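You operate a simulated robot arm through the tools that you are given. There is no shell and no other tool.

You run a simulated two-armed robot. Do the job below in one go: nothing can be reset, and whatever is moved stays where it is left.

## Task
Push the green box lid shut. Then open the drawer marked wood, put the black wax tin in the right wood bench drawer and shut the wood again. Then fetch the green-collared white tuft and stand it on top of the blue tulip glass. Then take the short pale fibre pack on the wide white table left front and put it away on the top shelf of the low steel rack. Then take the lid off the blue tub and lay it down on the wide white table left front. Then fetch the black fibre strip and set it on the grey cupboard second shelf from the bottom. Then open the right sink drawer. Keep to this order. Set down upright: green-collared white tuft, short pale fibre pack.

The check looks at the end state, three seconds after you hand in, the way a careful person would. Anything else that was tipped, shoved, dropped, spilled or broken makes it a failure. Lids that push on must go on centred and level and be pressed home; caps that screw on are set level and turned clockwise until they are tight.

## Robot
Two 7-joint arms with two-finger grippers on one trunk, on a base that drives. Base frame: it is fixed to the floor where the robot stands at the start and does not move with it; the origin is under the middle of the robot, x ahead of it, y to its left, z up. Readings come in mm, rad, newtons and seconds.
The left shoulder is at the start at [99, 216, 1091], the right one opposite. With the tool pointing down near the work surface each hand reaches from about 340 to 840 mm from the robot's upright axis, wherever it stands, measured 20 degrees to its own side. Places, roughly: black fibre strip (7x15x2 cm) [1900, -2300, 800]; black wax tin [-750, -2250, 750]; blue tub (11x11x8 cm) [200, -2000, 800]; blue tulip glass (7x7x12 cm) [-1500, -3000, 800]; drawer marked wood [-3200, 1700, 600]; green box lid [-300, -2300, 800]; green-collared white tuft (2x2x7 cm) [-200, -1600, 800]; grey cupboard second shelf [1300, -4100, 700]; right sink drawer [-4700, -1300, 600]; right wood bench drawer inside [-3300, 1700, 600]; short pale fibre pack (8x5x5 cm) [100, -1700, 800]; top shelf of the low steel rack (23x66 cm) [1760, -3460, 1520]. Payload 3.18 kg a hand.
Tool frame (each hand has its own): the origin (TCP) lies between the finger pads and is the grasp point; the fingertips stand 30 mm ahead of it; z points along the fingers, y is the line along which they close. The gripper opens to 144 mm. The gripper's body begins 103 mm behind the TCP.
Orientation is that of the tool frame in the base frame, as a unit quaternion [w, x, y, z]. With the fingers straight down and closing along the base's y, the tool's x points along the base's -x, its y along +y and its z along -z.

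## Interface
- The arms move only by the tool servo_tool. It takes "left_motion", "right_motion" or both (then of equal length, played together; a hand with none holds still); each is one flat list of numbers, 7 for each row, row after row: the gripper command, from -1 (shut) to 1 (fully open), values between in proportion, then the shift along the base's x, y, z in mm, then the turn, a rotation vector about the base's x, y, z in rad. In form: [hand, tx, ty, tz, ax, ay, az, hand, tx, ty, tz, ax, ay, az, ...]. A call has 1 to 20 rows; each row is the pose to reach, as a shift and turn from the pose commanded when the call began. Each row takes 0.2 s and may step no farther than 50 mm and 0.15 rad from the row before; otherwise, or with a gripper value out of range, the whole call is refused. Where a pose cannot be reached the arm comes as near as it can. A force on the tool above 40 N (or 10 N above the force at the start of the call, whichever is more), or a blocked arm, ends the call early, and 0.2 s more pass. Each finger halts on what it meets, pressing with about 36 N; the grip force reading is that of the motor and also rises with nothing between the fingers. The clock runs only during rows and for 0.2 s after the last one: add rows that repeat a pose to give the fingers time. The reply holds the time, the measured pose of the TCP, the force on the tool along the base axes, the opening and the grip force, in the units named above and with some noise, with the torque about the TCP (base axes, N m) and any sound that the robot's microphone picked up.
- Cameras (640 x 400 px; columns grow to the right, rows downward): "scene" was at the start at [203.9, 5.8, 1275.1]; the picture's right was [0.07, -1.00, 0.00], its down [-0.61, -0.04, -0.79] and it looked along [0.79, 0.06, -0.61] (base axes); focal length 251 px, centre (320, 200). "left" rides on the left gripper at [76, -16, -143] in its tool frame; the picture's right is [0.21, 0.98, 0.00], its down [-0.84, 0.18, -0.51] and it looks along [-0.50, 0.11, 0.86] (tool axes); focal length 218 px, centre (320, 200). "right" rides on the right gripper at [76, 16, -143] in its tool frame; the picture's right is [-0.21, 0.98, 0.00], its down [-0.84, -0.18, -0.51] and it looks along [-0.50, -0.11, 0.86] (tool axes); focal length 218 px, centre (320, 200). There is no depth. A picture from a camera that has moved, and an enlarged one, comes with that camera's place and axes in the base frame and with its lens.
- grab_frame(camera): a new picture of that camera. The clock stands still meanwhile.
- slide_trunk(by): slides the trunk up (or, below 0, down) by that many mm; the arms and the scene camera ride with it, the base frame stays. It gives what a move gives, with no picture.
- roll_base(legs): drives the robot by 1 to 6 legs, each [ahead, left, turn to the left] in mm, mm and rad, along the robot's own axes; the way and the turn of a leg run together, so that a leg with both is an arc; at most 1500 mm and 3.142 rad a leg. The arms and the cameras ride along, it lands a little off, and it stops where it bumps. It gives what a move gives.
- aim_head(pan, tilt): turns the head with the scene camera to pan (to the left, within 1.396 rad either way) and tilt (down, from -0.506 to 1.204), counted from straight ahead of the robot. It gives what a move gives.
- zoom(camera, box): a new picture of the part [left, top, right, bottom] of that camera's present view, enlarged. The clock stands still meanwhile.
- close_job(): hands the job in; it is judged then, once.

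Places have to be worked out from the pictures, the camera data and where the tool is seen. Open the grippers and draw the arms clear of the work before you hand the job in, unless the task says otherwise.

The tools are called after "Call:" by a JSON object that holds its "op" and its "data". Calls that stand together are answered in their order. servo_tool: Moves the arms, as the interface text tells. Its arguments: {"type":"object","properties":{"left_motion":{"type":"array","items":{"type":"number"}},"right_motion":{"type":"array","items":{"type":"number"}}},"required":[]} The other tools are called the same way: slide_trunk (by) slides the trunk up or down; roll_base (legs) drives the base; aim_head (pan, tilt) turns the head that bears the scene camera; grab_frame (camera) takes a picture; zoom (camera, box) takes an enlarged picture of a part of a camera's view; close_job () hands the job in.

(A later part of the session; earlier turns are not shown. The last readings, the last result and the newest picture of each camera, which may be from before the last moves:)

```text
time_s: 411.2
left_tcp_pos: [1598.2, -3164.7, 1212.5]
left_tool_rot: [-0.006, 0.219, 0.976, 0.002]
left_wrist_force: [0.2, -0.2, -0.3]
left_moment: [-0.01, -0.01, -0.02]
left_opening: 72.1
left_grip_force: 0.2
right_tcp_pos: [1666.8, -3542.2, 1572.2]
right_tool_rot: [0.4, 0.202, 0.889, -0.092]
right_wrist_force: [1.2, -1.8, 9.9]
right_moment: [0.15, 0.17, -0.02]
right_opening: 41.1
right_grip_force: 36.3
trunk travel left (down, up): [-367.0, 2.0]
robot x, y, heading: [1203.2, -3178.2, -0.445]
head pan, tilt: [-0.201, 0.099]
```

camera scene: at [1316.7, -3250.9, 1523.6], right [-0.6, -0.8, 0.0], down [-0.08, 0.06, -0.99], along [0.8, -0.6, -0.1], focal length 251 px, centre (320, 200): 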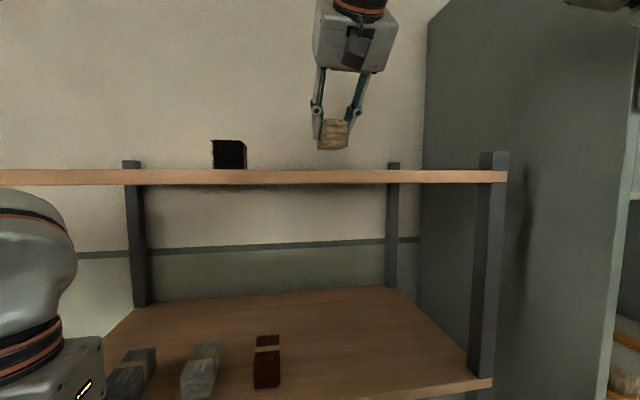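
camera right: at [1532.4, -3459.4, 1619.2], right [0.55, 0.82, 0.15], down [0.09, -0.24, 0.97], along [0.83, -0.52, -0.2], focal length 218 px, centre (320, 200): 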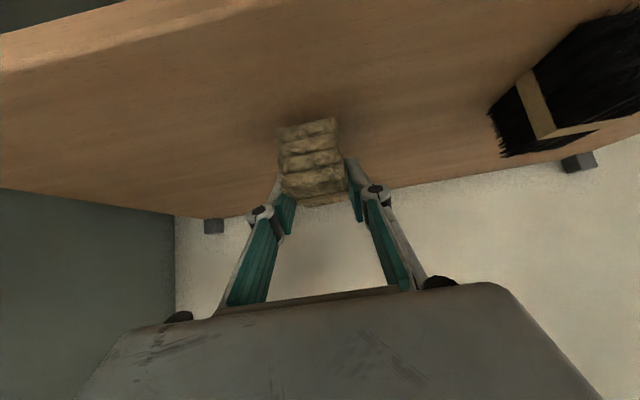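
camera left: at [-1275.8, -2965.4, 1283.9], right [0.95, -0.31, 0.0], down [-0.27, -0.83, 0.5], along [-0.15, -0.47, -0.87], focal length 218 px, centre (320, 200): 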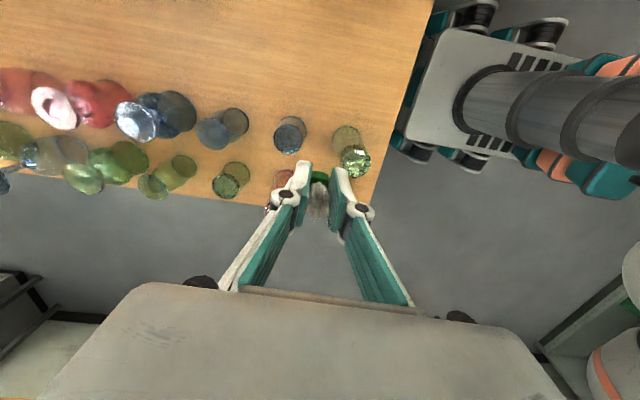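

Contact (10 N). I ease up 1 mm, open to ~65 mm, then withdraw along the tool axis.

Call:
{"op": "servo_tool", "data": {"right_motion": [-1, 0, 0, 1, 0, 0, 0, -0.4, 0, 0, 1, 0, 0, 0, -0.1, 0, 0, 1, 0, 0, 0, 0, 0, 0, 1, 0, 0, 0, 0, 0, 0, 1, 0, 0, 0]}}

Call:
{"op": "grab_frame", "data": {"camera": "right"}}

Call:
{"op": "servo_tool", "data": {"right_motion": [0, -10, 5, 10, 0, 0, 0, 0, -24, 12, 24, 0, 0, 0, 0, -48, 23, 48, 0, 0, 0, 0, -75, 36, 72, 0, 0, 0, 0, -105, 50, 90, 0, 0, 0, 0, -145, 70, 90, 0, 0, 0, 0, -185, 89, 90, 0, 0, 0]}}

Call:
{"op": "grab_frame", "data": {"camera": "right"}}

Call:
{"op": "grab_frame", "data": {"camera": "scene"}}

```text
time_s: 412.4
left_tcp_pos: [1597.5, -3165.6, 1212.1]
left_tool_rot: [-0.007, 0.22, 0.976, 0.002]
left_wrist_force: [0.8, -0.7, -0.2]
left_moment: [-0.02, 0.03, -0.01]
left_opening: 72.0
left_grip_force: 0.0
right_tcp_pos: [1667.5, -3542.6, 1572.3]
right_tool_rot: [0.398, 0.202, 0.89, -0.091]
right_wrist_force: [-0.4, 0.3, -0.1]
right_moment: [0.0, -0.03, -0.01]
right_opening: 72.1
right_grip_force: 0.0
trunk travel left (down, up): [-367.0, 2.0]
robot x, y, heading: [1207.4, -3181.3, -0.447]
head pan, tilt: [-0.201, 0.099]
```

```text
taken
camera right: at [1532.3, -3459.1, 1610.0], right [0.55, 0.82, 0.15], down [0.09, -0.24, 0.97], along [0.83, -0.52, -0.2], focal length 218 px, centre (320, 200)
```

right: 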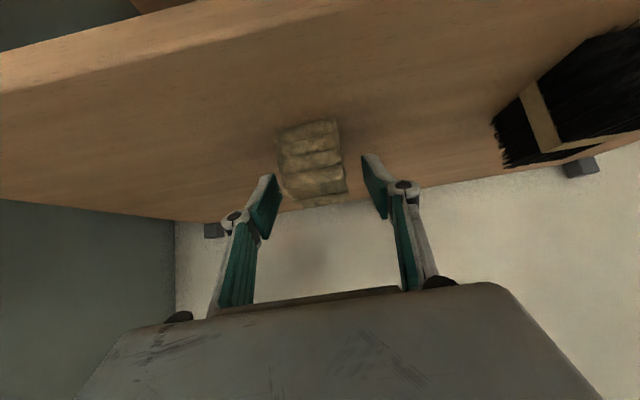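

```text
time_s: 414.1
left_tcp_pos: [1596.4, -3164.8, 1213.3]
left_tool_rot: [-0.006, 0.22, 0.976, 0.002]
left_wrist_force: [-0.2, -0.1, 0.1]
left_moment: [0.01, -0.02, 0.0]
left_opening: 72.1
left_grip_force: 0.1
right_tcp_pos: [1481.4, -3450.9, 1662.2]
right_tool_rot: [0.398, 0.203, 0.89, -0.091]
right_wrist_force: [-0.7, -0.3, 1.1]
right_moment: [-0.01, -0.04, -0.02]
right_opening: 71.8
right_grip_force: 0.0
trunk travel left (down, up): [-367.0, 2.0]
robot x, y, heading: [1207.5, -3177.3, -0.44]
head pan, tilt: [-0.201, 0.099]
```

```text
taken
camera right: at [1345.8, -3369.7, 1699.9], right [0.55, 0.82, 0.15], down [0.09, -0.24, 0.97], along [0.83, -0.52, -0.2], focal length 218 px, centre (320, 200)
```

right: 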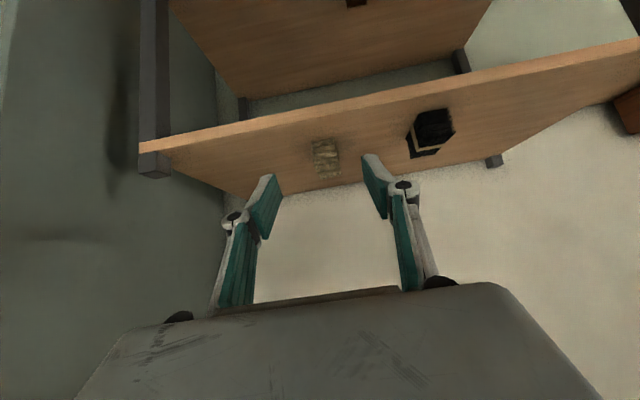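

```text
taken
camera scene: at [1316.0, -3249.7, 1523.8], right [-0.6, -0.8, 0.0], down [-0.08, 0.06, -1.0], along [0.8, -0.6, -0.1], focal length 251 px, centre (320, 200)
```

scene: 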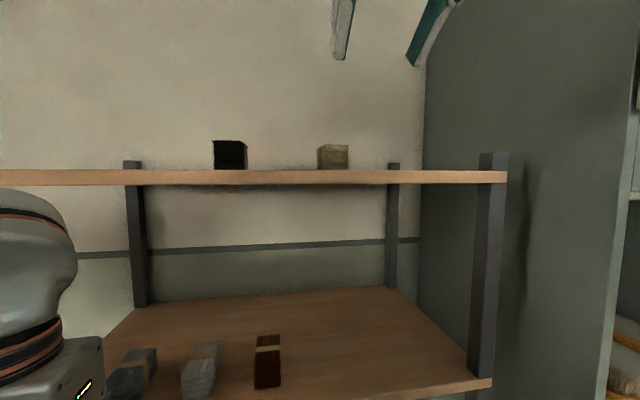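

The pack stands on the top shelf. I back away, lower and level the right hand, bring the trunk down and return to the table for the tub lid.

Call:
{"op": "roll_base", "data": {"legs": [[-300, 0, 0]]}}

Call:
{"op": "servo_tool", "data": {"right_motion": [0, 0, 0, -45, 0, 0, 0, 0, 0, 0, -90, 0, 0, 0, 0, 0, 0, -135, 0, 0, 0, 0, 0, 0, -180, 0.045, 0.094, 0, 0, 0, 0, -225, 0.09, 0.189, 0, 0, 0, 0, -270, 0.135, 0.283, 0, 0, 0, 0, -310, 0.18, 0.378, 0, 0, 0, 0, -350, 0.226, 0.472, 0, 0, 0, 0, -390, 0.271, 0.567, 0, 0, 0, 0, -420, 0.316, 0.661, 0, 0, 0, 0, -430, 0.361, 0.756, 0]}}

Call:
{"op": "slide_trunk", "data": {"by": -192}}

Call:
{"op": "roll_base", "data": {"legs": [[-150, 760, 0], [0, 0, 3.09]]}}

Call:
{"op": "aim_head", "data": {"pan": 0.0, "tilt": 0.7}}

Call:
{"op": "grab_frame", "data": {"camera": "scene"}}

```text
time_s: 416.1
left_tcp_pos: [1325.6, -3034.7, 1213.3]
left_tool_rot: [-0.007, 0.22, 0.975, 0.001]
left_wrist_force: [0.2, -0.6, 0.5]
left_moment: [-0.02, 0.01, 0.01]
left_opening: 72.0
left_grip_force: 0.0
right_tcp_pos: [1210.9, -3321.9, 1662.6]
right_tool_rot: [0.398, 0.202, 0.89, -0.091]
right_wrist_force: [-0.1, 1.2, -0.4]
right_moment: [0.01, 0.0, -0.02]
right_opening: 72.1
right_grip_force: 0.1
trunk travel left (down, up): [-367.0, 2.0]
robot x, y, heading: [933.6, -3048.7, -0.444]
head pan, tilt: [-0.201, 0.099]
```

```text
time_s: 418.5
left_tcp_pos: [1327.0, -3035.7, 1213.3]
left_tool_rot: [-0.006, 0.22, 0.975, 0.001]
left_wrist_force: [-0.4, -0.2, 0.5]
left_moment: [0.01, -0.02, -0.01]
left_opening: 72.0
left_grip_force: 0.0
right_tcp_pos: [1210.8, -3322.8, 1231.7]
right_tool_rot: [0.001, 0.221, 0.975, -0.003]
right_wrist_force: [0.2, 0.1, -0.2]
right_moment: [-0.02, 0.02, 0.02]
right_opening: 71.8
right_grip_force: 0.1
trunk travel left (down, up): [-367.0, 2.0]
robot x, y, heading: [935.5, -3045.2, -0.447]
head pan, tilt: [-0.201, 0.099]
```

```text
time_s: 420.6
left_tcp_pos: [1324.6, -3033.2, 1021.9]
left_tool_rot: [-0.005, 0.22, 0.976, 0.002]
left_wrist_force: [-0.2, -0.2, -0.1]
left_moment: [0.02, -0.03, -0.02]
left_opening: 71.9
left_grip_force: 0.1
right_tcp_pos: [1209.7, -3322.3, 1041.2]
right_tool_rot: [0.002, 0.221, 0.975, -0.001]
right_wrist_force: [-0.4, 0.1, -0.3]
right_moment: [0.0, -0.04, -0.03]
right_opening: 72.1
right_grip_force: 0.1
trunk travel left (down, up): [-175.0, 194.0]
robot x, y, heading: [931.2, -3048.8, -0.444]
head pan, tilt: [-0.201, 0.099]
```

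```text
time_s: 435.0
left_tcp_pos: [735.3, -2288.1, 1021.4]
left_tool_rot: [0.001, 0.97, -0.242, 0.007]
left_wrist_force: [0.4, -0.5, 0.3]
left_moment: [-0.01, 0.02, 0.01]
left_opening: 72.3
left_grip_force: 0.1
right_tcp_pos: [863.3, -2005.7, 1039.1]
right_tool_rot: [-0.002, 0.97, -0.243, -0.002]
right_wrist_force: [-0.6, -0.2, 0.1]
right_moment: [-0.02, 0.04, -0.03]
right_opening: 71.8
right_grip_force: 0.0
trunk travel left (down, up): [-175.0, 194.0]
robot x, y, heading: [1125.5, -2296.2, 2.651]
head pan, tilt: [-0.201, 0.099]
```

```text
time_s: 436.0
left_tcp_pos: [734.9, -2288.7, 1021.1]
left_tool_rot: [0.001, 0.97, -0.242, 0.007]
left_wrist_force: [-0.9, 0.5, -0.1]
left_moment: [0.03, -0.01, 0.0]
left_opening: 72.1
left_grip_force: 0.0
right_tcp_pos: [862.9, -2005.5, 1040.0]
right_tool_rot: [-0.002, 0.97, -0.243, -0.001]
right_wrist_force: [-0.5, 0.7, 0.2]
right_moment: [0.01, -0.01, 0.04]
right_opening: 72.0
right_grip_force: 0.1
trunk travel left (down, up): [-175.0, 194.0]
robot x, y, heading: [1127.3, -2292.9, 2.652]
head pan, tilt: [0.0, 0.7]
```

```text
taken
camera scene: at [946.8, -2198.1, 1271.9], right [0.47, 0.88, 0.0], down [0.57, -0.3, -0.77], along [-0.68, 0.36, -0.64], focal length 251 px, centre (320, 200)
```

scene: 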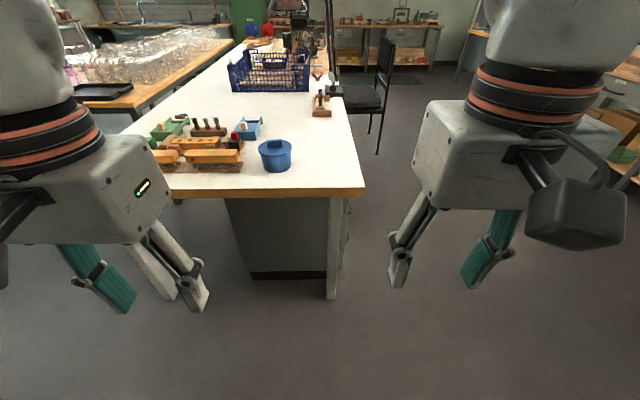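

I approach the table's left end again so the tub is ~520 mm ahead, slightly left.

Call:
{"op": "roll_base", "data": {"legs": [[440, 40, 0]]}}

Call:
{"op": "grab_frame", "data": {"camera": "left"}}

Call:
{"op": "grab_frame", "data": {"camera": "scene"}}

Call:
{"op": "zoom", "data": {"camera": "scene", "box": [220, 190, 340, 280]}}

```text
time_s: 438.6
left_tcp_pos: [328.9, -2115.0, 1021.2]
left_tool_rot: [0.001, 0.97, -0.242, 0.006]
left_wrist_force: [0.1, -0.3, 0.5]
left_moment: [0.0, -0.01, 0.01]
left_opening: 71.9
left_grip_force: 0.1
right_tcp_pos: [457.3, -1833.4, 1040.1]
right_tool_rot: [-0.002, 0.97, -0.243, -0.001]
right_wrist_force: [-0.3, 0.8, -0.6]
right_moment: [-0.06, -0.04, 0.03]
right_opening: 71.9
right_grip_force: 0.1
trunk travel left (down, up): [-175.0, 194.0]
robot x, y, heading: [719.7, -2121.7, 2.65]
head pan, tilt: [0.0, 0.7]
```

```text
taken
camera left: at [401.9, -2135.3, 1163.8], right [-0.28, -0.96, 0.0], down [-0.83, 0.24, 0.5], along [-0.48, 0.13, -0.87], focal length 218 px, centre (320, 200)
```

left: 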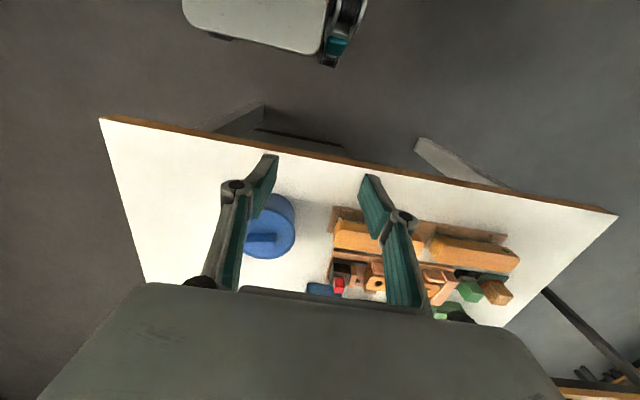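

```text
taken
camera scene: at [540.3, -2025.7, 1271.8], right [0.47, 0.88, 0.0], down [0.57, -0.3, -0.76], along [-0.67, 0.36, -0.64], focal length 251 px, centre (320, 200)
```

scene: 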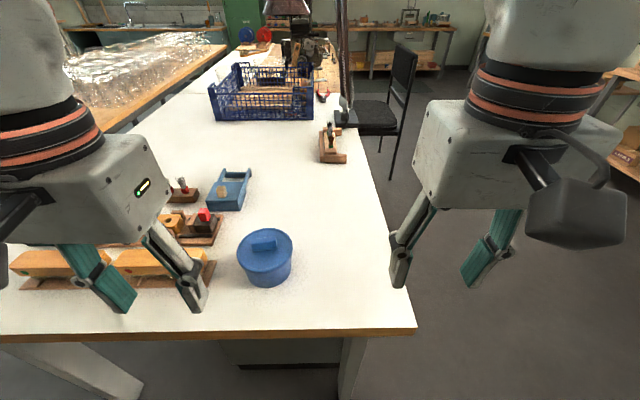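

```text
4.44 times, centred on (280, 235) of scene
camera zoom: at [540.3, -2025.7, 1271.8], right [0.47, 0.88, 0.0], down [0.57, -0.3, -0.76], along [-0.67, 0.36, -0.64], focal length 1117 px, centre (498, 44)
```

zoom: 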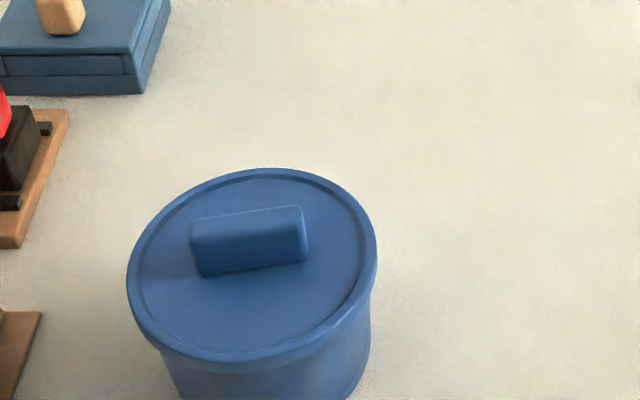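

Zoom the left camera on the lid handle for triangulation.

Call:
{"op": "zoom", "data": {"camera": "left", "box": [220, 180, 320, 270]}}

```text
4.44 times, centred on (270, 225) of left
camera zoom: at [401.9, -2135.3, 1163.8], right [-0.28, -0.96, 0.0], down [-0.83, 0.24, 0.5], along [-0.48, 0.13, -0.87], focal length 970 px, centre (542, 89)
```

zoom: 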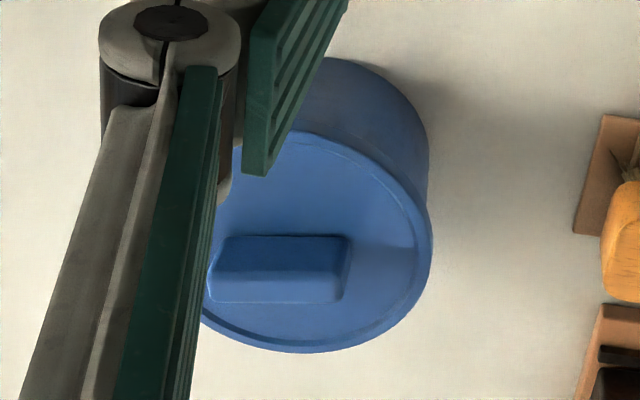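

Handle bar: top centre (181,-1965.5), z≈872, lid surface ≈848, bar direction ≈72° in base frame. I yaw the left hand ~100° and bring it above the bar.

Call:
{"op": "servo_tool", "data": {"left_motion": [0, -12, 12, -6, 0, 0, 0.146, 0, -25, 25, -13, 0, 0, 0.292, 0, -37, 37, -19, 0, 0, 0.438, 0, -49, 50, -26, 0, 0, 0.585, 0, -62, 62, -32, 0, 0, 0.731, 0, -74, 75, -39, 0, 0, 0.877, 0, -86, 87, -45, 0, 0, 1.023, 0, -99, 100, -52, 0, 0, 1.169, -0.2, -111, 112, -58, 0, 0, 1.315, -0.3, -123, 125, -65, 0, 0, 1.462, -0.3, -136, 137, -71, 0, 0, 1.608, -0.3, -148, 149.5, -78, 0, 0, 1.754, -0.3, -148, 149.5, -78, 0, 0, 1.754]}}

Call:
{"op": "grab_frame", "data": {"camera": "left"}}

Call:
{"op": "zoom", "data": {"camera": "scene", "box": [200, 160, 340, 290]}}

```text
time_s: 441.4
left_tcp_pos: [181.0, -1964.1, 944.9]
left_tool_rot: [-0.005, 0.807, 0.591, 0.005]
left_wrist_force: [-0.9, -0.1, 0.6]
left_moment: [0.0, 0.0, -0.01]
left_opening: 50.1
left_grip_force: 0.1
right_tcp_pos: [457.0, -1833.7, 1039.0]
right_tool_rot: [-0.002, 0.97, -0.244, -0.001]
right_wrist_force: [-0.7, -0.3, 0.4]
right_moment: [-0.01, -0.01, 0.0]
right_opening: 72.1
right_grip_force: 0.0
trunk travel left (down, up): [-175.0, 194.0]
robot x, y, heading: [721.6, -2118.9, 2.648]
head pan, tilt: [0.0, 0.7]
```

```text
taken
camera left: at [188.0, -1888.5, 1086.5], right [1.0, -0.09, 0.0], down [-0.08, -0.86, 0.5], along [-0.05, -0.49, -0.87], focal length 218 px, centre (320, 200)
```

left: 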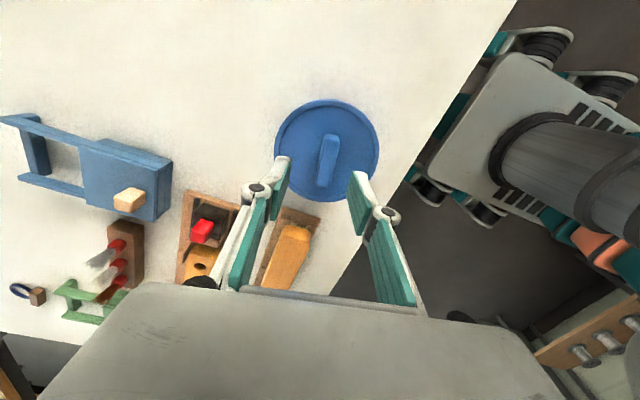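

```text
3.08 times, centred on (270, 225) of scene
camera zoom: at [540.9, -2026.1, 1272.0], right [0.47, 0.88, 0.0], down [0.57, -0.3, -0.77], along [-0.67, 0.36, -0.64], focal length 773 px, centre (474, 123)
```

zoom: 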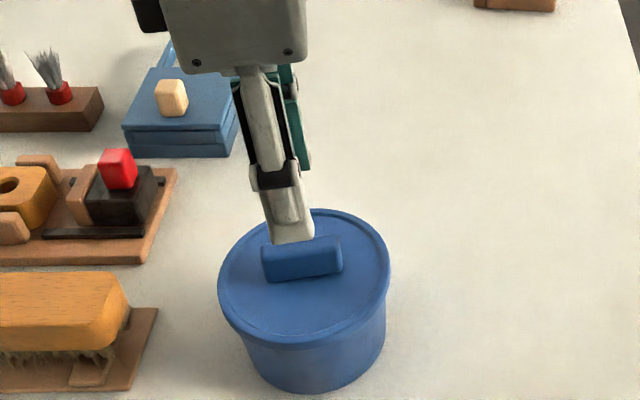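

Zoom the left view to refine centring on the bar.

Call:
{"op": "zoom", "data": {"camera": "left", "box": [260, 90, 400, 220]}}

```text
3.08 times, centred on (330, 155) of left
camera zoom: at [188.0, -1888.5, 1086.5], right [1.0, -0.09, 0.0], down [-0.08, -0.86, 0.5], along [-0.05, -0.49, -0.87], focal length 672 px, centre (289, 338)
```

zoom: 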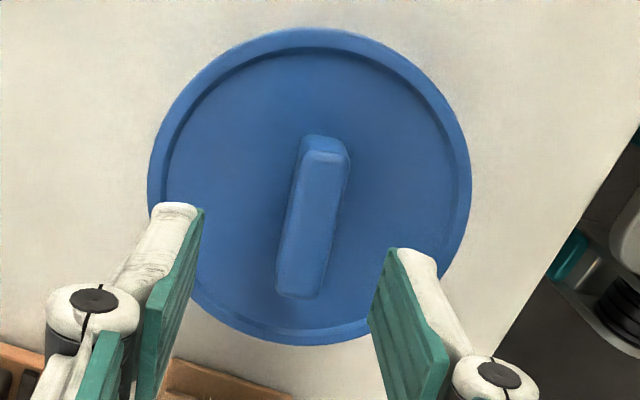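

Bar centre ≈(186.5,-1967). I centre, descend to z≈883 and grip the bar.

Call:
{"op": "servo_tool", "data": {"left_motion": [-0.3, 5.5, -3, -10, 0, 0, 0, -0.3, 5.5, -3, -30, 0, 0, 0, -0.3, 5.5, -3, -48, 0, 0, 0, -0.3, 5.5, -3, -61, 0, 0, 0, -0.3, 5.5, -3, -61, 0, 0, 0]}}

Call:
{"op": "zoom", "data": {"camera": "left", "box": [260, 90, 400, 220]}}

Call:
{"op": "zoom", "data": {"camera": "scene", "box": [200, 160, 340, 290]}}

```text
time_s: 442.6
left_tcp_pos: [187.0, -1968.1, 885.3]
left_tool_rot: [-0.007, 0.806, 0.591, 0.005]
left_wrist_force: [0.3, -1.7, 15.4]
left_moment: [-0.18, -0.13, 0.08]
left_opening: 47.7
left_grip_force: 0.0
right_tcp_pos: [458.4, -1833.6, 1042.4]
right_tool_rot: [-0.002, 0.97, -0.243, -0.003]
right_wrist_force: [1.2, -0.5, 0.2]
right_moment: [0.01, -0.04, -0.04]
right_opening: 72.0
right_grip_force: 0.2
trunk travel left (down, up): [-175.0, 194.0]
robot x, y, heading: [718.8, -2121.5, 2.65]
head pan, tilt: [0.0, 0.7]
```

```text
3.08 times, centred on (330, 155) of left
camera zoom: at [194.4, -1892.8, 1028.3], right [1.0, -0.1, 0.0], down [-0.08, -0.87, 0.49], along [-0.05, -0.49, -0.87], focal length 672 px, centre (289, 338)
```

zoom: 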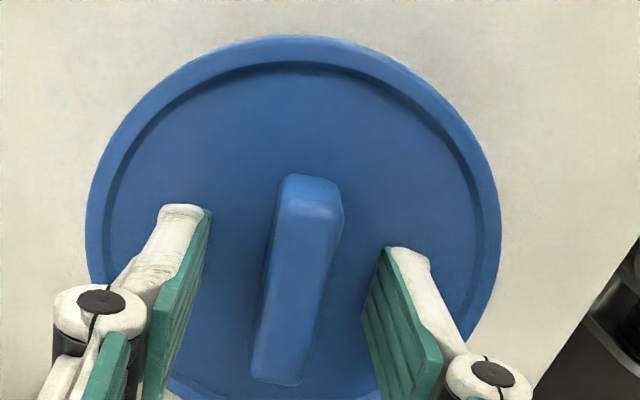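

```text
3.08 times, centred on (270, 225) of scene
camera zoom: at [542.2, -2026.7, 1272.6], right [0.47, 0.88, 0.0], down [0.57, -0.3, -0.77], along [-0.68, 0.36, -0.64], focal length 773 px, centre (474, 123)
```

zoom: 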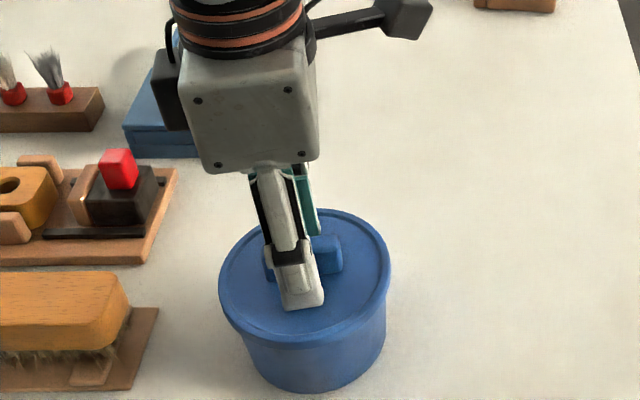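

Fingertips just touch the lid (15 N). I raise 3 mm and close on the bar.

Call:
{"op": "servo_tool", "data": {"left_motion": [-0.3, 0, 0, 4, 0, 0, 0, -0.6, 0, 0, 4, 0, 0, 0, -1, 0, 0, 4, 0, 0, 0, -1, 0, 0, 4, 0, 0, 0, -1, 0, 0, 4, 0, 0, 0]}}

Call:
{"op": "zoom", "data": {"camera": "left", "box": [260, 90, 400, 220]}}

```text
time_s: 443.8
left_tcp_pos: [186.3, -1969.0, 886.3]
left_tool_rot: [-0.004, 0.807, 0.591, 0.006]
left_wrist_force: [0.6, 0.3, -1.6]
left_moment: [0.01, 0.01, -0.04]
left_opening: 14.8
left_grip_force: 36.2
right_tcp_pos: [456.2, -1833.3, 1040.7]
right_tool_rot: [-0.001, 0.97, -0.244, -0.001]
right_wrist_force: [0.3, -0.4, -0.4]
right_moment: [-0.03, -0.01, -0.01]
right_opening: 71.8
right_grip_force: 0.1
trunk travel left (down, up): [-175.0, 194.0]
robot x, y, heading: [719.9, -2121.0, 2.649]
head pan, tilt: [0.0, 0.7]
```

```text
3.08 times, centred on (330, 155) of left
camera zoom: at [193.4, -1892.3, 1028.9], right [1.0, -0.1, 0.0], down [-0.08, -0.86, 0.5], along [-0.05, -0.49, -0.87], focal length 672 px, centre (289, 338)
```

zoom: 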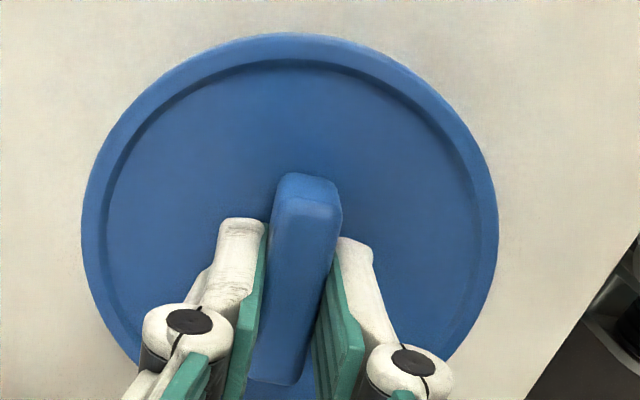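

Bar gripped (14.8 mm). I lift slowly and watch whether the tub stays down.

Call:
{"op": "servo_tool", "data": {"left_motion": [-1, 0, 0, 3, 0, 0, 0, -1, 0, 0, 6, 0, 0, 0, -1, 0, 0, 10, 0, 0, 0, -1, 0, 0, 14, 0, 0, 0]}}

Call:
{"op": "zoom", "data": {"camera": "scene", "box": [200, 160, 340, 290]}}

```text
time_s: 444.8
left_tcp_pos: [185.9, -1968.7, 900.4]
left_tool_rot: [-0.004, 0.806, 0.591, 0.006]
left_wrist_force: [0.3, 0.5, -0.1]
left_moment: [-0.01, 0.0, -0.02]
left_opening: 14.8
left_grip_force: 36.3
right_tcp_pos: [457.2, -1833.1, 1039.9]
right_tool_rot: [-0.001, 0.97, -0.244, -0.001]
right_wrist_force: [-0.7, -0.2, -0.7]
right_moment: [0.01, 0.0, -0.01]
right_opening: 72.3
right_grip_force: 0.1
trunk travel left (down, up): [-175.0, 194.0]
robot x, y, heading: [721.4, -2122.0, 2.646]
head pan, tilt: [0.0, 0.7]
```

```text
3.08 times, centred on (270, 225) of scene
camera zoom: at [540.7, -2025.9, 1271.9], right [0.47, 0.88, 0.0], down [0.57, -0.3, -0.76], along [-0.67, 0.36, -0.64], focal length 773 px, centre (474, 123)
```

zoom: 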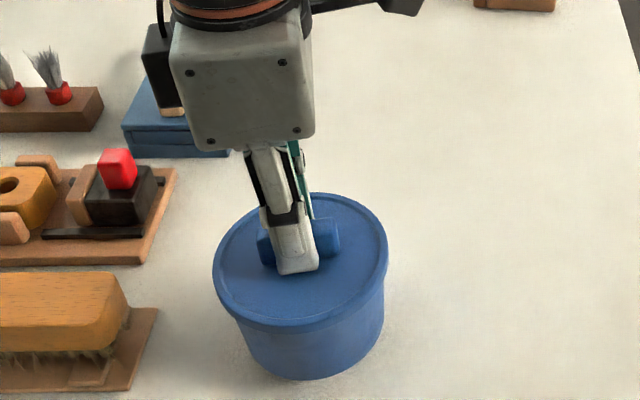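

The tub came up with its lid (tight fit), so it must be held. I lower it back, release, lift the left hand, and shift the base left so both hands can work on the tub.

Call:
{"op": "servo_tool", "data": {"left_motion": [-1, 0, 0, -6, 0, 0, 0, -1, 0, 0, -11, 0, 0, 0, -1, 0, 0, -14, 0, 0, 0, -0.7, 0, 0, -14, 0, 0, 0, -0.4, 0, 0, -14, 0, 0, 0, -0.3, 0, 0, -14, 0, 0, 0, -0.3, 0, 0, 10, 0, 0, 0, -0.3, 0, 0, 50, 0, 0, 0, -0.3, 0, 0, 95, 0, 0, 0]}}

Call:
{"op": "roll_base", "data": {"legs": [[0, 140, 0]]}}

Call:
{"op": "grab_frame", "data": {"camera": "left"}}

Call:
{"op": "grab_frame", "data": {"camera": "scene"}}

```text
time_s: 446.8
left_tcp_pos: [187.6, -1970.6, 995.6]
left_tool_rot: [-0.004, 0.807, 0.591, 0.004]
left_wrist_force: [0.8, -0.7, 0.4]
left_moment: [-0.01, 0.01, -0.02]
left_opening: 50.3
left_grip_force: 0.1
right_tcp_pos: [459.1, -1833.2, 1040.8]
right_tool_rot: [-0.002, 0.97, -0.244, -0.003]
right_wrist_force: [-0.2, -0.8, -0.7]
right_moment: [0.01, 0.04, 0.02]
right_opening: 71.9
right_grip_force: 0.1
trunk travel left (down, up): [-175.0, 194.0]
robot x, y, heading: [719.0, -2121.5, 2.651]
head pan, tilt: [0.0, 0.7]
```

```text
time_s: 448.7
left_tcp_pos: [120.6, -2092.5, 995.0]
left_tool_rot: [-0.004, 0.807, 0.591, 0.005]
left_wrist_force: [-1.0, -0.4, -0.9]
left_moment: [0.02, -0.03, -0.02]
left_opening: 50.5
left_grip_force: 0.1
right_tcp_pos: [391.7, -1955.6, 1040.4]
right_tool_rot: [-0.002, 0.97, -0.244, -0.002]
right_wrist_force: [-0.7, -0.4, 0.6]
right_moment: [0.03, 0.02, -0.02]
right_opening: 72.1
right_grip_force: 0.0
trunk travel left (down, up): [-175.0, 194.0]
robot x, y, heading: [652.1, -2240.3, 2.648]
head pan, tilt: [0.0, 0.7]
```

```text
taken
camera left: at [127.4, -2016.0, 1137.8], right [1.0, -0.1, 0.0], down [-0.09, -0.86, 0.5], along [-0.05, -0.49, -0.87], focal length 218 px, centre (320, 200)
```

left: 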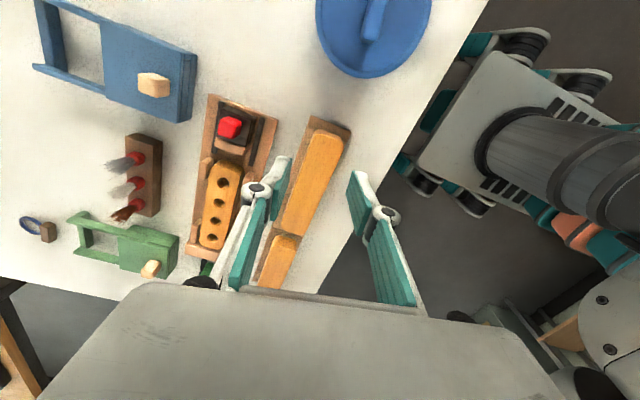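

```text
taken
camera scene: at [474.9, -2148.7, 1271.9], right [0.47, 0.88, 0.0], down [0.57, -0.3, -0.76], along [-0.67, 0.36, -0.64], focal length 251 px, centre (320, 200)
```

scene: 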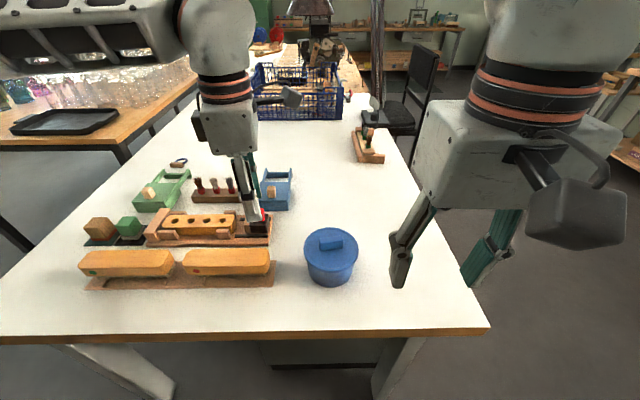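

I move the left hand aside (up-left), then bring the right hand, fully open and tilted 55° forward, behind the tub.

Call:
{"op": "servo_tool", "data": {"left_motion": [-0.3, -16, -29, 20, 0, 0, 0, -0.3, -32, -58, 40, 0, 0, 0, -0.3, -47, -88, 60, 0, 0, 0]}}

Call:
{"op": "servo_tool", "data": {"right_motion": [0.4, -14, -7, -10, 0, 0, 0, 1, -28, -14, -20, 0.05, 0.094, 0, 1, -42, -21, -40, 0.101, 0.188, 0, 1, -56, -28, -60, 0.152, 0.282, 0, 1, -70, -36, -80, 0.202, 0.376, 0, 1, -84, -43, -100, 0.253, 0.47, 0, 1, -98, -50, -115, 0.303, 0.563, 0, 1, -110, -57, -125, 0.354, 0.657, 0, 1, -110, -57, -135, 0.405, 0.751, 0, 1, -110, -57, -140, 0.455, 0.845, 0]}}

Call:
{"op": "grab_frame", "data": {"camera": "scene"}}

Call:
{"op": "grab_frame", "data": {"camera": "right"}}

```text
time_s: 449.5
left_tcp_pos: [74.6, -2181.7, 1057.2]
left_tool_rot: [-0.005, 0.807, 0.59, 0.006]
left_wrist_force: [0.2, -0.2, 0.0]
left_moment: [0.03, 0.02, -0.01]
left_opening: 50.6
left_grip_force: 0.0
right_tcp_pos: [392.0, -1955.9, 1040.7]
right_tool_rot: [-0.002, 0.97, -0.243, -0.002]
right_wrist_force: [0.3, -1.1, -1.1]
right_moment: [0.0, -0.03, 0.02]
right_opening: 72.0
right_grip_force: 0.1
trunk travel left (down, up): [-175.0, 194.0]
robot x, y, heading: [653.2, -2240.6, 2.648]
head pan, tilt: [0.0, 0.7]
```

```text
time_s: 451.9
left_tcp_pos: [73.1, -2180.1, 1054.0]
left_tool_rot: [-0.003, 0.807, 0.59, 0.006]
left_wrist_force: [-0.8, -0.3, -0.5]
left_moment: [0.0, 0.02, 0.03]
left_opening: 50.8
left_grip_force: 0.0
right_tcp_pos: [268.7, -1987.5, 920.5]
right_tool_rot: [-0.099, 0.844, -0.276, -0.45]
right_wrist_force: [-0.4, 0.0, 0.9]
right_moment: [-0.01, 0.0, -0.02]
right_opening: 144.2
right_grip_force: 0.1
trunk travel left (down, up): [-175.0, 194.0]
robot x, y, heading: [652.3, -2242.9, 2.652]
head pan, tilt: [0.0, 0.7]
stopped in row 10 (right hand): the arm was blocked; the commanded pose is now the measured one
```

```text
taken
camera scene: at [475.0, -2148.3, 1271.9], right [0.47, 0.88, 0.0], down [0.57, -0.3, -0.76], along [-0.67, 0.36, -0.64], focal length 251 px, centre (320, 200)
```

scene: 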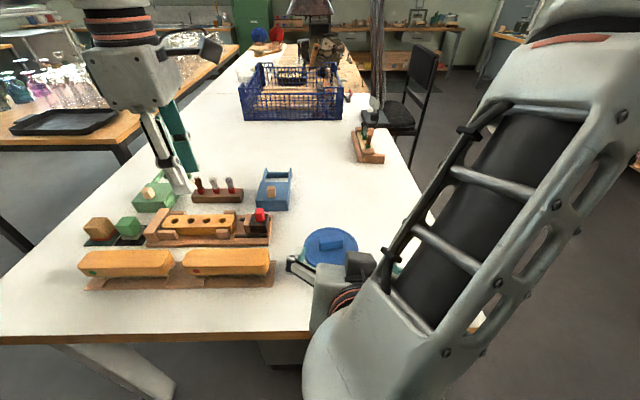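

```text
taken
camera right: at [394.6, -2088.9, 940.5], right [-0.63, -0.73, 0.25], down [0.08, 0.26, 0.96], along [-0.77, 0.63, -0.1], focal length 218 px, centre (320, 200)
```

right: 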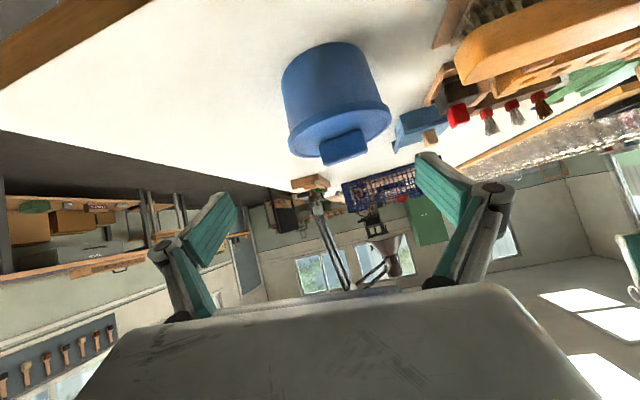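

The hand is behind the tub at 55° tilt, fingers wide. I move forward-down so they straddle the tub body just behind its axis.

Call:
{"op": "servo_tool", "data": {"right_motion": [1, -14, 4, -20, 0, 0, 0, 1, -28, 8, -42, 0, 0, 0, 1, -42, 12, -64, 0, 0, 0, 1, -55, 15, -82, 0, 0, 0, 1, -66, 17.5, -96, 0, 0, 0, 1, -66, 17.5, -96, 0, 0, 0]}}

Call:
{"op": "grab_frame", "data": {"camera": "scene"}}

Call:
{"op": "grab_frame", "data": {"camera": "right"}}

Call:
{"op": "grab_frame", "data": {"camera": "left"}}

```text
time_s: 452.8
left_tcp_pos: [73.4, -2179.2, 1054.6]
left_tool_rot: [-0.003, 0.807, 0.59, 0.006]
left_wrist_force: [-0.9, -0.8, 0.1]
left_moment: [-0.02, -0.02, 0.01]
left_opening: 50.5
left_grip_force: 0.0
right_tcp_pos: [212.3, -1938.3, 888.1]
right_tool_rot: [-0.079, 0.815, -0.346, -0.458]
right_wrist_force: [0.4, -0.4, 0.1]
right_moment: [0.01, -0.01, 0.01]
right_opening: 144.1
right_grip_force: 0.0
trunk travel left (down, up): [-175.0, 194.0]
robot x, y, heading: [655.0, -2242.9, 2.648]
head pan, tilt: [0.0, 0.7]
stopped in row 4 (right hand): the arm was blocked; the commanded pose is now the measured one
```

```text
taken
camera scene: at [474.8, -2147.5, 1271.7], right [0.47, 0.88, 0.0], down [0.57, -0.3, -0.76], along [-0.67, 0.36, -0.64], focal length 251 px, centre (320, 200)
```

scene: 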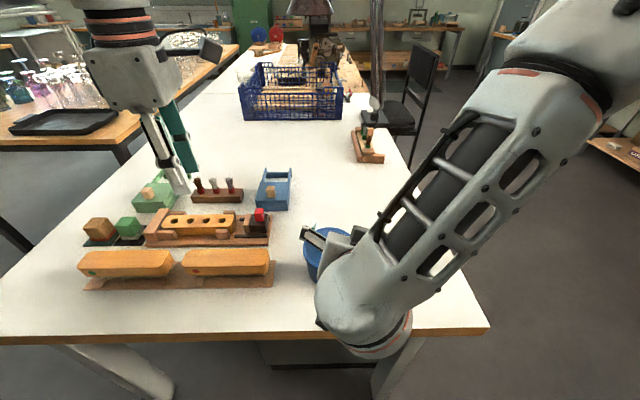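

```text
taken
camera right: at [325.2, -2052.1, 911.0], right [-0.69, -0.63, 0.35], down [0.18, 0.32, 0.93], along [-0.7, 0.71, -0.11], focal length 218 px, centre (320, 200)
```

right: 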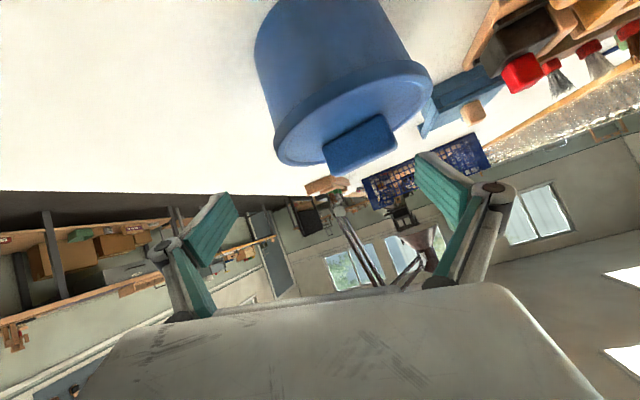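

```text
taken
camera left: at [80.6, -2102.5, 1197.2], right [1.0, -0.1, 0.0], down [-0.09, -0.86, 0.5], along [-0.05, -0.49, -0.87], focal length 218 px, centre (320, 200)
```

left: 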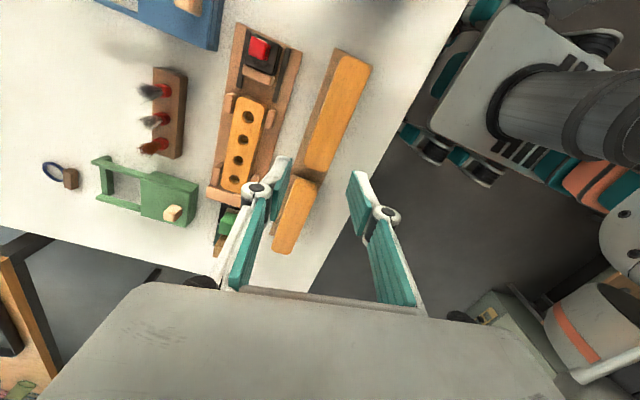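

The arm hits its limits when reaching across the middle. I retract the right hand up and back, and shift the base further left so the tub lies ~100 mm to the right, as in the successful pack grasp.

Call:
{"op": "servo_tool", "data": {"right_motion": [1, 10, -8, 25, 0, 0, 0, 1, 25, -18, 50, 0, 0, 0, 1, 45, -28, 75, 0, 0, 0]}}

Call:
{"op": "roll_base", "data": {"legs": [[0, 85, 0]]}}

Call:
{"op": "grab_frame", "data": {"camera": "scene"}}

```text
time_s: 453.6
left_tcp_pos: [74.9, -2179.1, 1055.9]
left_tool_rot: [-0.004, 0.808, 0.59, 0.005]
left_wrist_force: [0.0, 0.5, 0.1]
left_moment: [-0.03, 0.02, 0.01]
left_opening: 50.3
left_grip_force: 0.0
right_tcp_pos: [256.4, -1967.5, 964.6]
right_tool_rot: [-0.077, 0.815, -0.345, -0.46]
right_wrist_force: [0.2, 0.1, 0.8]
right_moment: [0.03, 0.02, 0.04]
right_opening: 144.0
right_grip_force: 0.2
trunk travel left (down, up): [-175.0, 194.0]
robot x, y, heading: [653.3, -2243.3, 2.65]
head pan, tilt: [0.0, 0.7]
```

```text
time_s: 455.0
left_tcp_pos: [33.3, -2255.0, 1055.5]
left_tool_rot: [-0.004, 0.808, 0.59, 0.006]
left_wrist_force: [-0.5, -0.4, -0.1]
left_moment: [0.01, -0.02, -0.01]
left_opening: 50.3
left_grip_force: 0.1
right_tcp_pos: [215.5, -2042.3, 962.7]
right_tool_rot: [-0.078, 0.815, -0.345, -0.459]
right_wrist_force: [0.3, 0.2, 0.2]
right_moment: [-0.04, -0.01, -0.01]
right_opening: 144.0
right_grip_force: 0.0
trunk travel left (down, up): [-175.0, 194.0]
robot x, y, heading: [614.8, -2321.4, 2.649]
head pan, tilt: [0.0, 0.7]
```

```text
taken
camera scene: at [434.5, -2223.6, 1271.9], right [0.47, 0.88, 0.0], down [0.57, -0.3, -0.76], along [-0.67, 0.36, -0.64], focal length 251 px, centre (320, 200)
```

scene: 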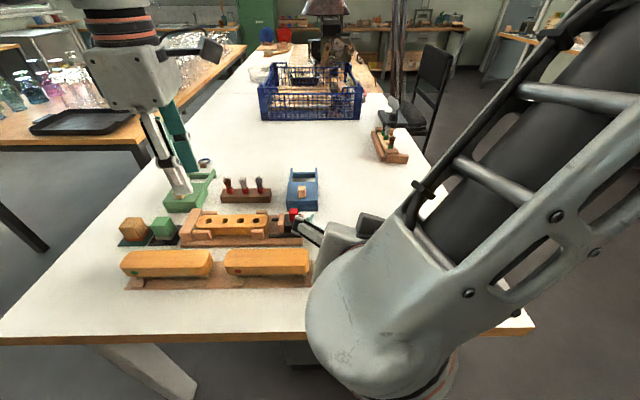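

Tub now lies 545 ahead, 114 right. I re-align the right hand to a clean 52° tilt at a pre-grasp behind the tub.

Call:
{"op": "servo_tool", "data": {"right_motion": [1, 19, 11, 0, 0.0435, -0.05, 0.07, 1, 38, 23, -10, 0.087, -0.1, 0.14, 1, 57, 34, -25, 0.1306, -0.1505, 0.211, 1, 57, 34, -60, 0.1306, -0.1505, 0.211, 1, 57, 34, -60, 0.1306, -0.1505, 0.211]}}

Call:
{"op": "grab_frame", "data": {"camera": "right"}}

```text
time_s: 456.2
left_tcp_pos: [35.6, -2254.3, 1055.5]
left_tool_rot: [-0.004, 0.808, 0.589, 0.005]
left_wrist_force: [-0.1, -0.3, 0.1]
left_moment: [0.01, 0.03, -0.01]
left_opening: 50.4
left_grip_force: 0.1
right_tcp_pos: [234.2, -2023.7, 899.5]
right_tool_rot: [-0.107, 0.872, -0.222, -0.424]
right_wrist_force: [1.3, -0.5, -0.2]
right_moment: [0.0, -0.04, 0.0]
right_opening: 144.1
right_grip_force: 0.1
right hand out of reach, approached as far as the arm can: row 2, 3, 4, 5
trunk travel left (down, up): [-175.0, 194.0]
robot x, y, heading: [616.5, -2320.0, 2.649]
head pan, tilt: [0.0, 0.7]
```

```text
taken
camera right: at [365.4, -2115.0, 925.8], right [-0.58, -0.8, 0.17], down [-0.02, 0.22, 0.98], along [-0.81, 0.56, -0.14], focal length 218 px, centre (320, 200)
```

right: 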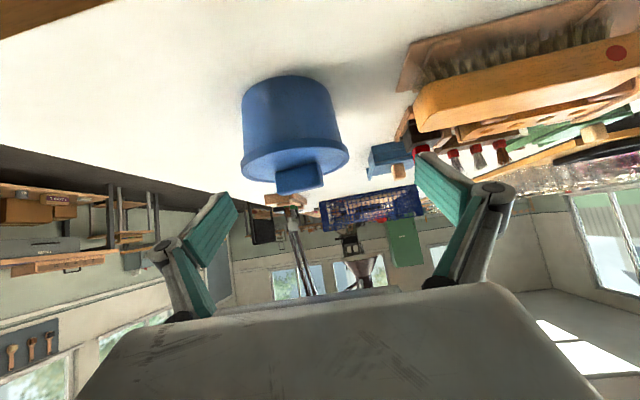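

Good orientation. I shift right above lid height, then go forward-down around the tub.

Call:
{"op": "servo_tool", "data": {"right_motion": [1, 8, 15, 0, 0, 0, 0, 1, 16, 30, 0, 0, 0, 0, 1, 4, 36, -22, 0, 0, 0, 1, -8, 42, -44, 0, 0, 0, 1, -20, 48, -64, 0, 0, 0, 1, -32, 53.6, -77, 0, 0, 0, 1, -32, 53.6, -77, 0, 0, 0]}}

Call:
{"op": "grab_frame", "data": {"camera": "right"}}

Call:
{"op": "grab_frame", "data": {"camera": "scene"}}

```text
time_s: 457.8
left_tcp_pos: [34.2, -2255.2, 1054.9]
left_tool_rot: [-0.004, 0.807, 0.591, 0.005]
left_wrist_force: [0.3, -0.6, -0.3]
left_moment: [-0.01, 0.05, -0.04]
left_opening: 50.5
left_grip_force: 0.0
right_tcp_pos: [198.1, -1956.3, 829.0]
right_tool_rot: [-0.105, 0.864, -0.249, -0.425]
right_wrist_force: [0.4, -0.5, -0.2]
right_moment: [0.02, 0.01, -0.01]
right_opening: 144.1
right_grip_force: 0.1
right hand out of reach, approached as far as the arm can: row 1, 2, 3
trunk travel left (down, up): [-175.0, 194.0]
robot x, y, heading: [612.5, -2320.8, 2.649]
head pan, tilt: [0.0, 0.7]
```

```text
taken
camera right: at [325.9, -2053.7, 856.7], right [-0.61, -0.76, 0.19], down [0.01, 0.24, 0.97], along [-0.79, 0.6, -0.14], focal length 218 px, centre (320, 200)
```

right: 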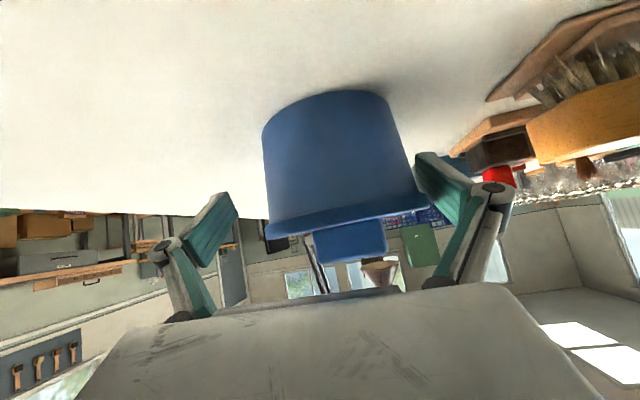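

```text
taken
camera scene: at [435.0, -2223.4, 1271.9], right [0.47, 0.88, 0.0], down [0.57, -0.3, -0.77], along [-0.67, 0.36, -0.64], focal length 251 px, centre (320, 200)
```

scene: 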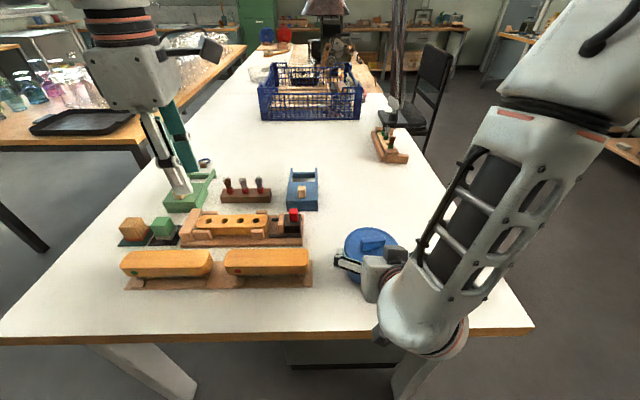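

Nearly there; I shift ~14 mm to centre the tub between the fingers and lower slightly, then check.

Call:
{"op": "servo_tool", "data": {"right_motion": [1, 0, -6, 0, 0, 0, 0, 1, 1, -12, -3, 0, 0, 0, 1, 1, -13, -5, 0, 0, 0]}}

Call:
{"op": "grab_frame", "data": {"camera": "right"}}

Call:
{"op": "zoom", "data": {"camera": "scene", "box": [320, 200, 480, 360]}}

```text
time_s: 458.6
left_tcp_pos: [34.0, -2254.9, 1055.6]
left_tool_rot: [-0.003, 0.807, 0.59, 0.006]
left_wrist_force: [0.9, 0.9, 0.4]
left_moment: [-0.01, 0.0, -0.01]
left_opening: 50.2
left_grip_force: 0.0
right_tcp_pos: [200.9, -1961.8, 821.8]
right_tool_rot: [-0.107, 0.862, -0.257, -0.423]
right_wrist_force: [0.7, -0.5, 0.6]
right_moment: [-0.02, 0.0, 0.0]
right_opening: 143.8
right_grip_force: 0.0
trunk travel left (down, up): [-175.0, 194.0]
robot x, y, heading: [611.4, -2320.1, 2.647]
head pan, tilt: [0.0, 0.7]
```

```text
taken
camera right: at [326.0, -2059.9, 850.3], right [-0.63, -0.75, 0.2], down [0.01, 0.25, 0.97], along [-0.78, 0.61, -0.15], focal length 218 px, centre (320, 200)
```

right: 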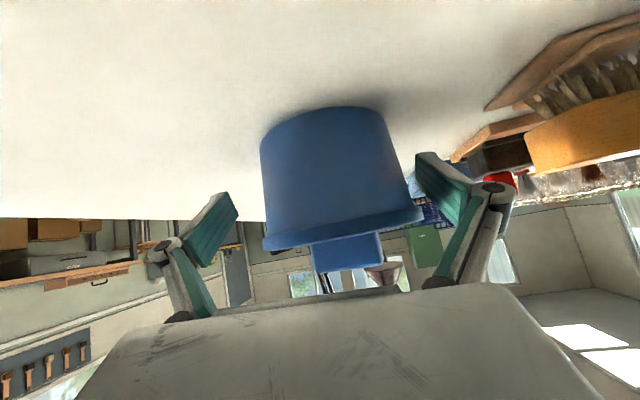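

```text
2.50 times, centred on (400, 280) of scene
camera zoom: at [434.8, -2223.2, 1271.8], right [0.47, 0.88, 0.0], down [0.57, -0.3, -0.76], along [-0.67, 0.36, -0.64], focal length 628 px, centre (120, 0)
```

zoom: 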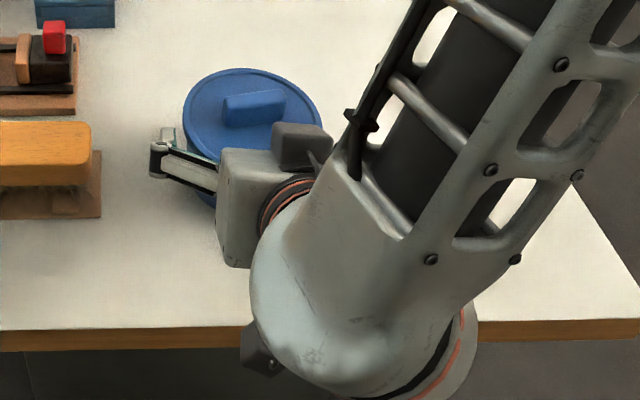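

Centred. I close the right hand gently on the tub body.

Call:
{"op": "servo_tool", "data": {"right_motion": [0.8, 0, 0, 0, 0, 0, 0, 0.6, 0, 0, 0, 0, 0, 0, 0.5, 0, 0, 0, 0, 0, 0, 0.4, 0, 0, 0, 0, 0, 0, 0.3, 0, 0, 0, 0, 0, 0, 0.1, 0, 0, 0, 0, 0, 0, -0.2, 0, 0, 0, 0, 0, 0]}}

Call:
{"op": "grab_frame", "data": {"camera": "right"}}

Call:
{"op": "zoom", "data": {"camera": "scene", "box": [320, 200, 480, 360]}}

```text
time_s: 460.2
left_tcp_pos: [33.9, -2255.0, 1056.0]
left_tool_rot: [-0.005, 0.807, 0.59, 0.004]
left_wrist_force: [0.0, 0.8, -0.3]
left_moment: [0.02, -0.03, 0.02]
left_opening: 50.5
left_grip_force: 0.0
right_tcp_pos: [201.5, -1959.0, 821.1]
right_tool_rot: [-0.113, 0.862, -0.255, -0.424]
right_wrist_force: [-3.2, -3.7, 13.7]
right_moment: [-0.41, 0.19, -0.01]
right_opening: 102.9
right_grip_force: 35.5
trunk travel left (down, up): [-175.0, 194.0]
robot x, y, heading: [611.6, -2320.9, 2.651]
head pan, tilt: [0.0, 0.7]
```

```text
taken
camera right: at [327.2, -2058.4, 848.6], right [-0.63, -0.76, 0.19], down [0.01, 0.24, 0.97], along [-0.78, 0.61, -0.14], focal length 218 px, centre (320, 200)
```

right: 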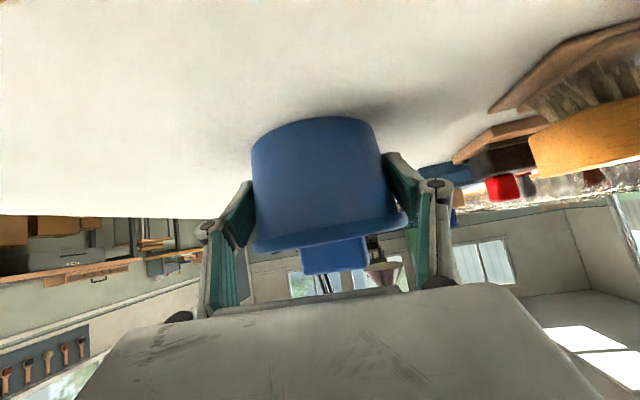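

```text
2.50 times, centred on (400, 280) of scene
camera zoom: at [435.3, -2224.1, 1272.2], right [0.47, 0.88, 0.0], down [0.57, -0.3, -0.77], along [-0.67, 0.36, -0.64], focal length 628 px, centre (120, 0)
```

zoom: 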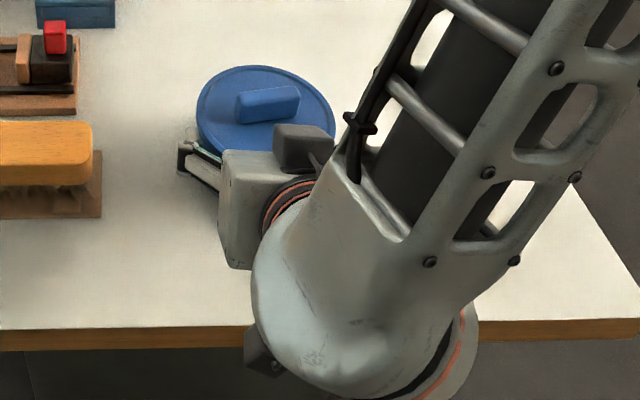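

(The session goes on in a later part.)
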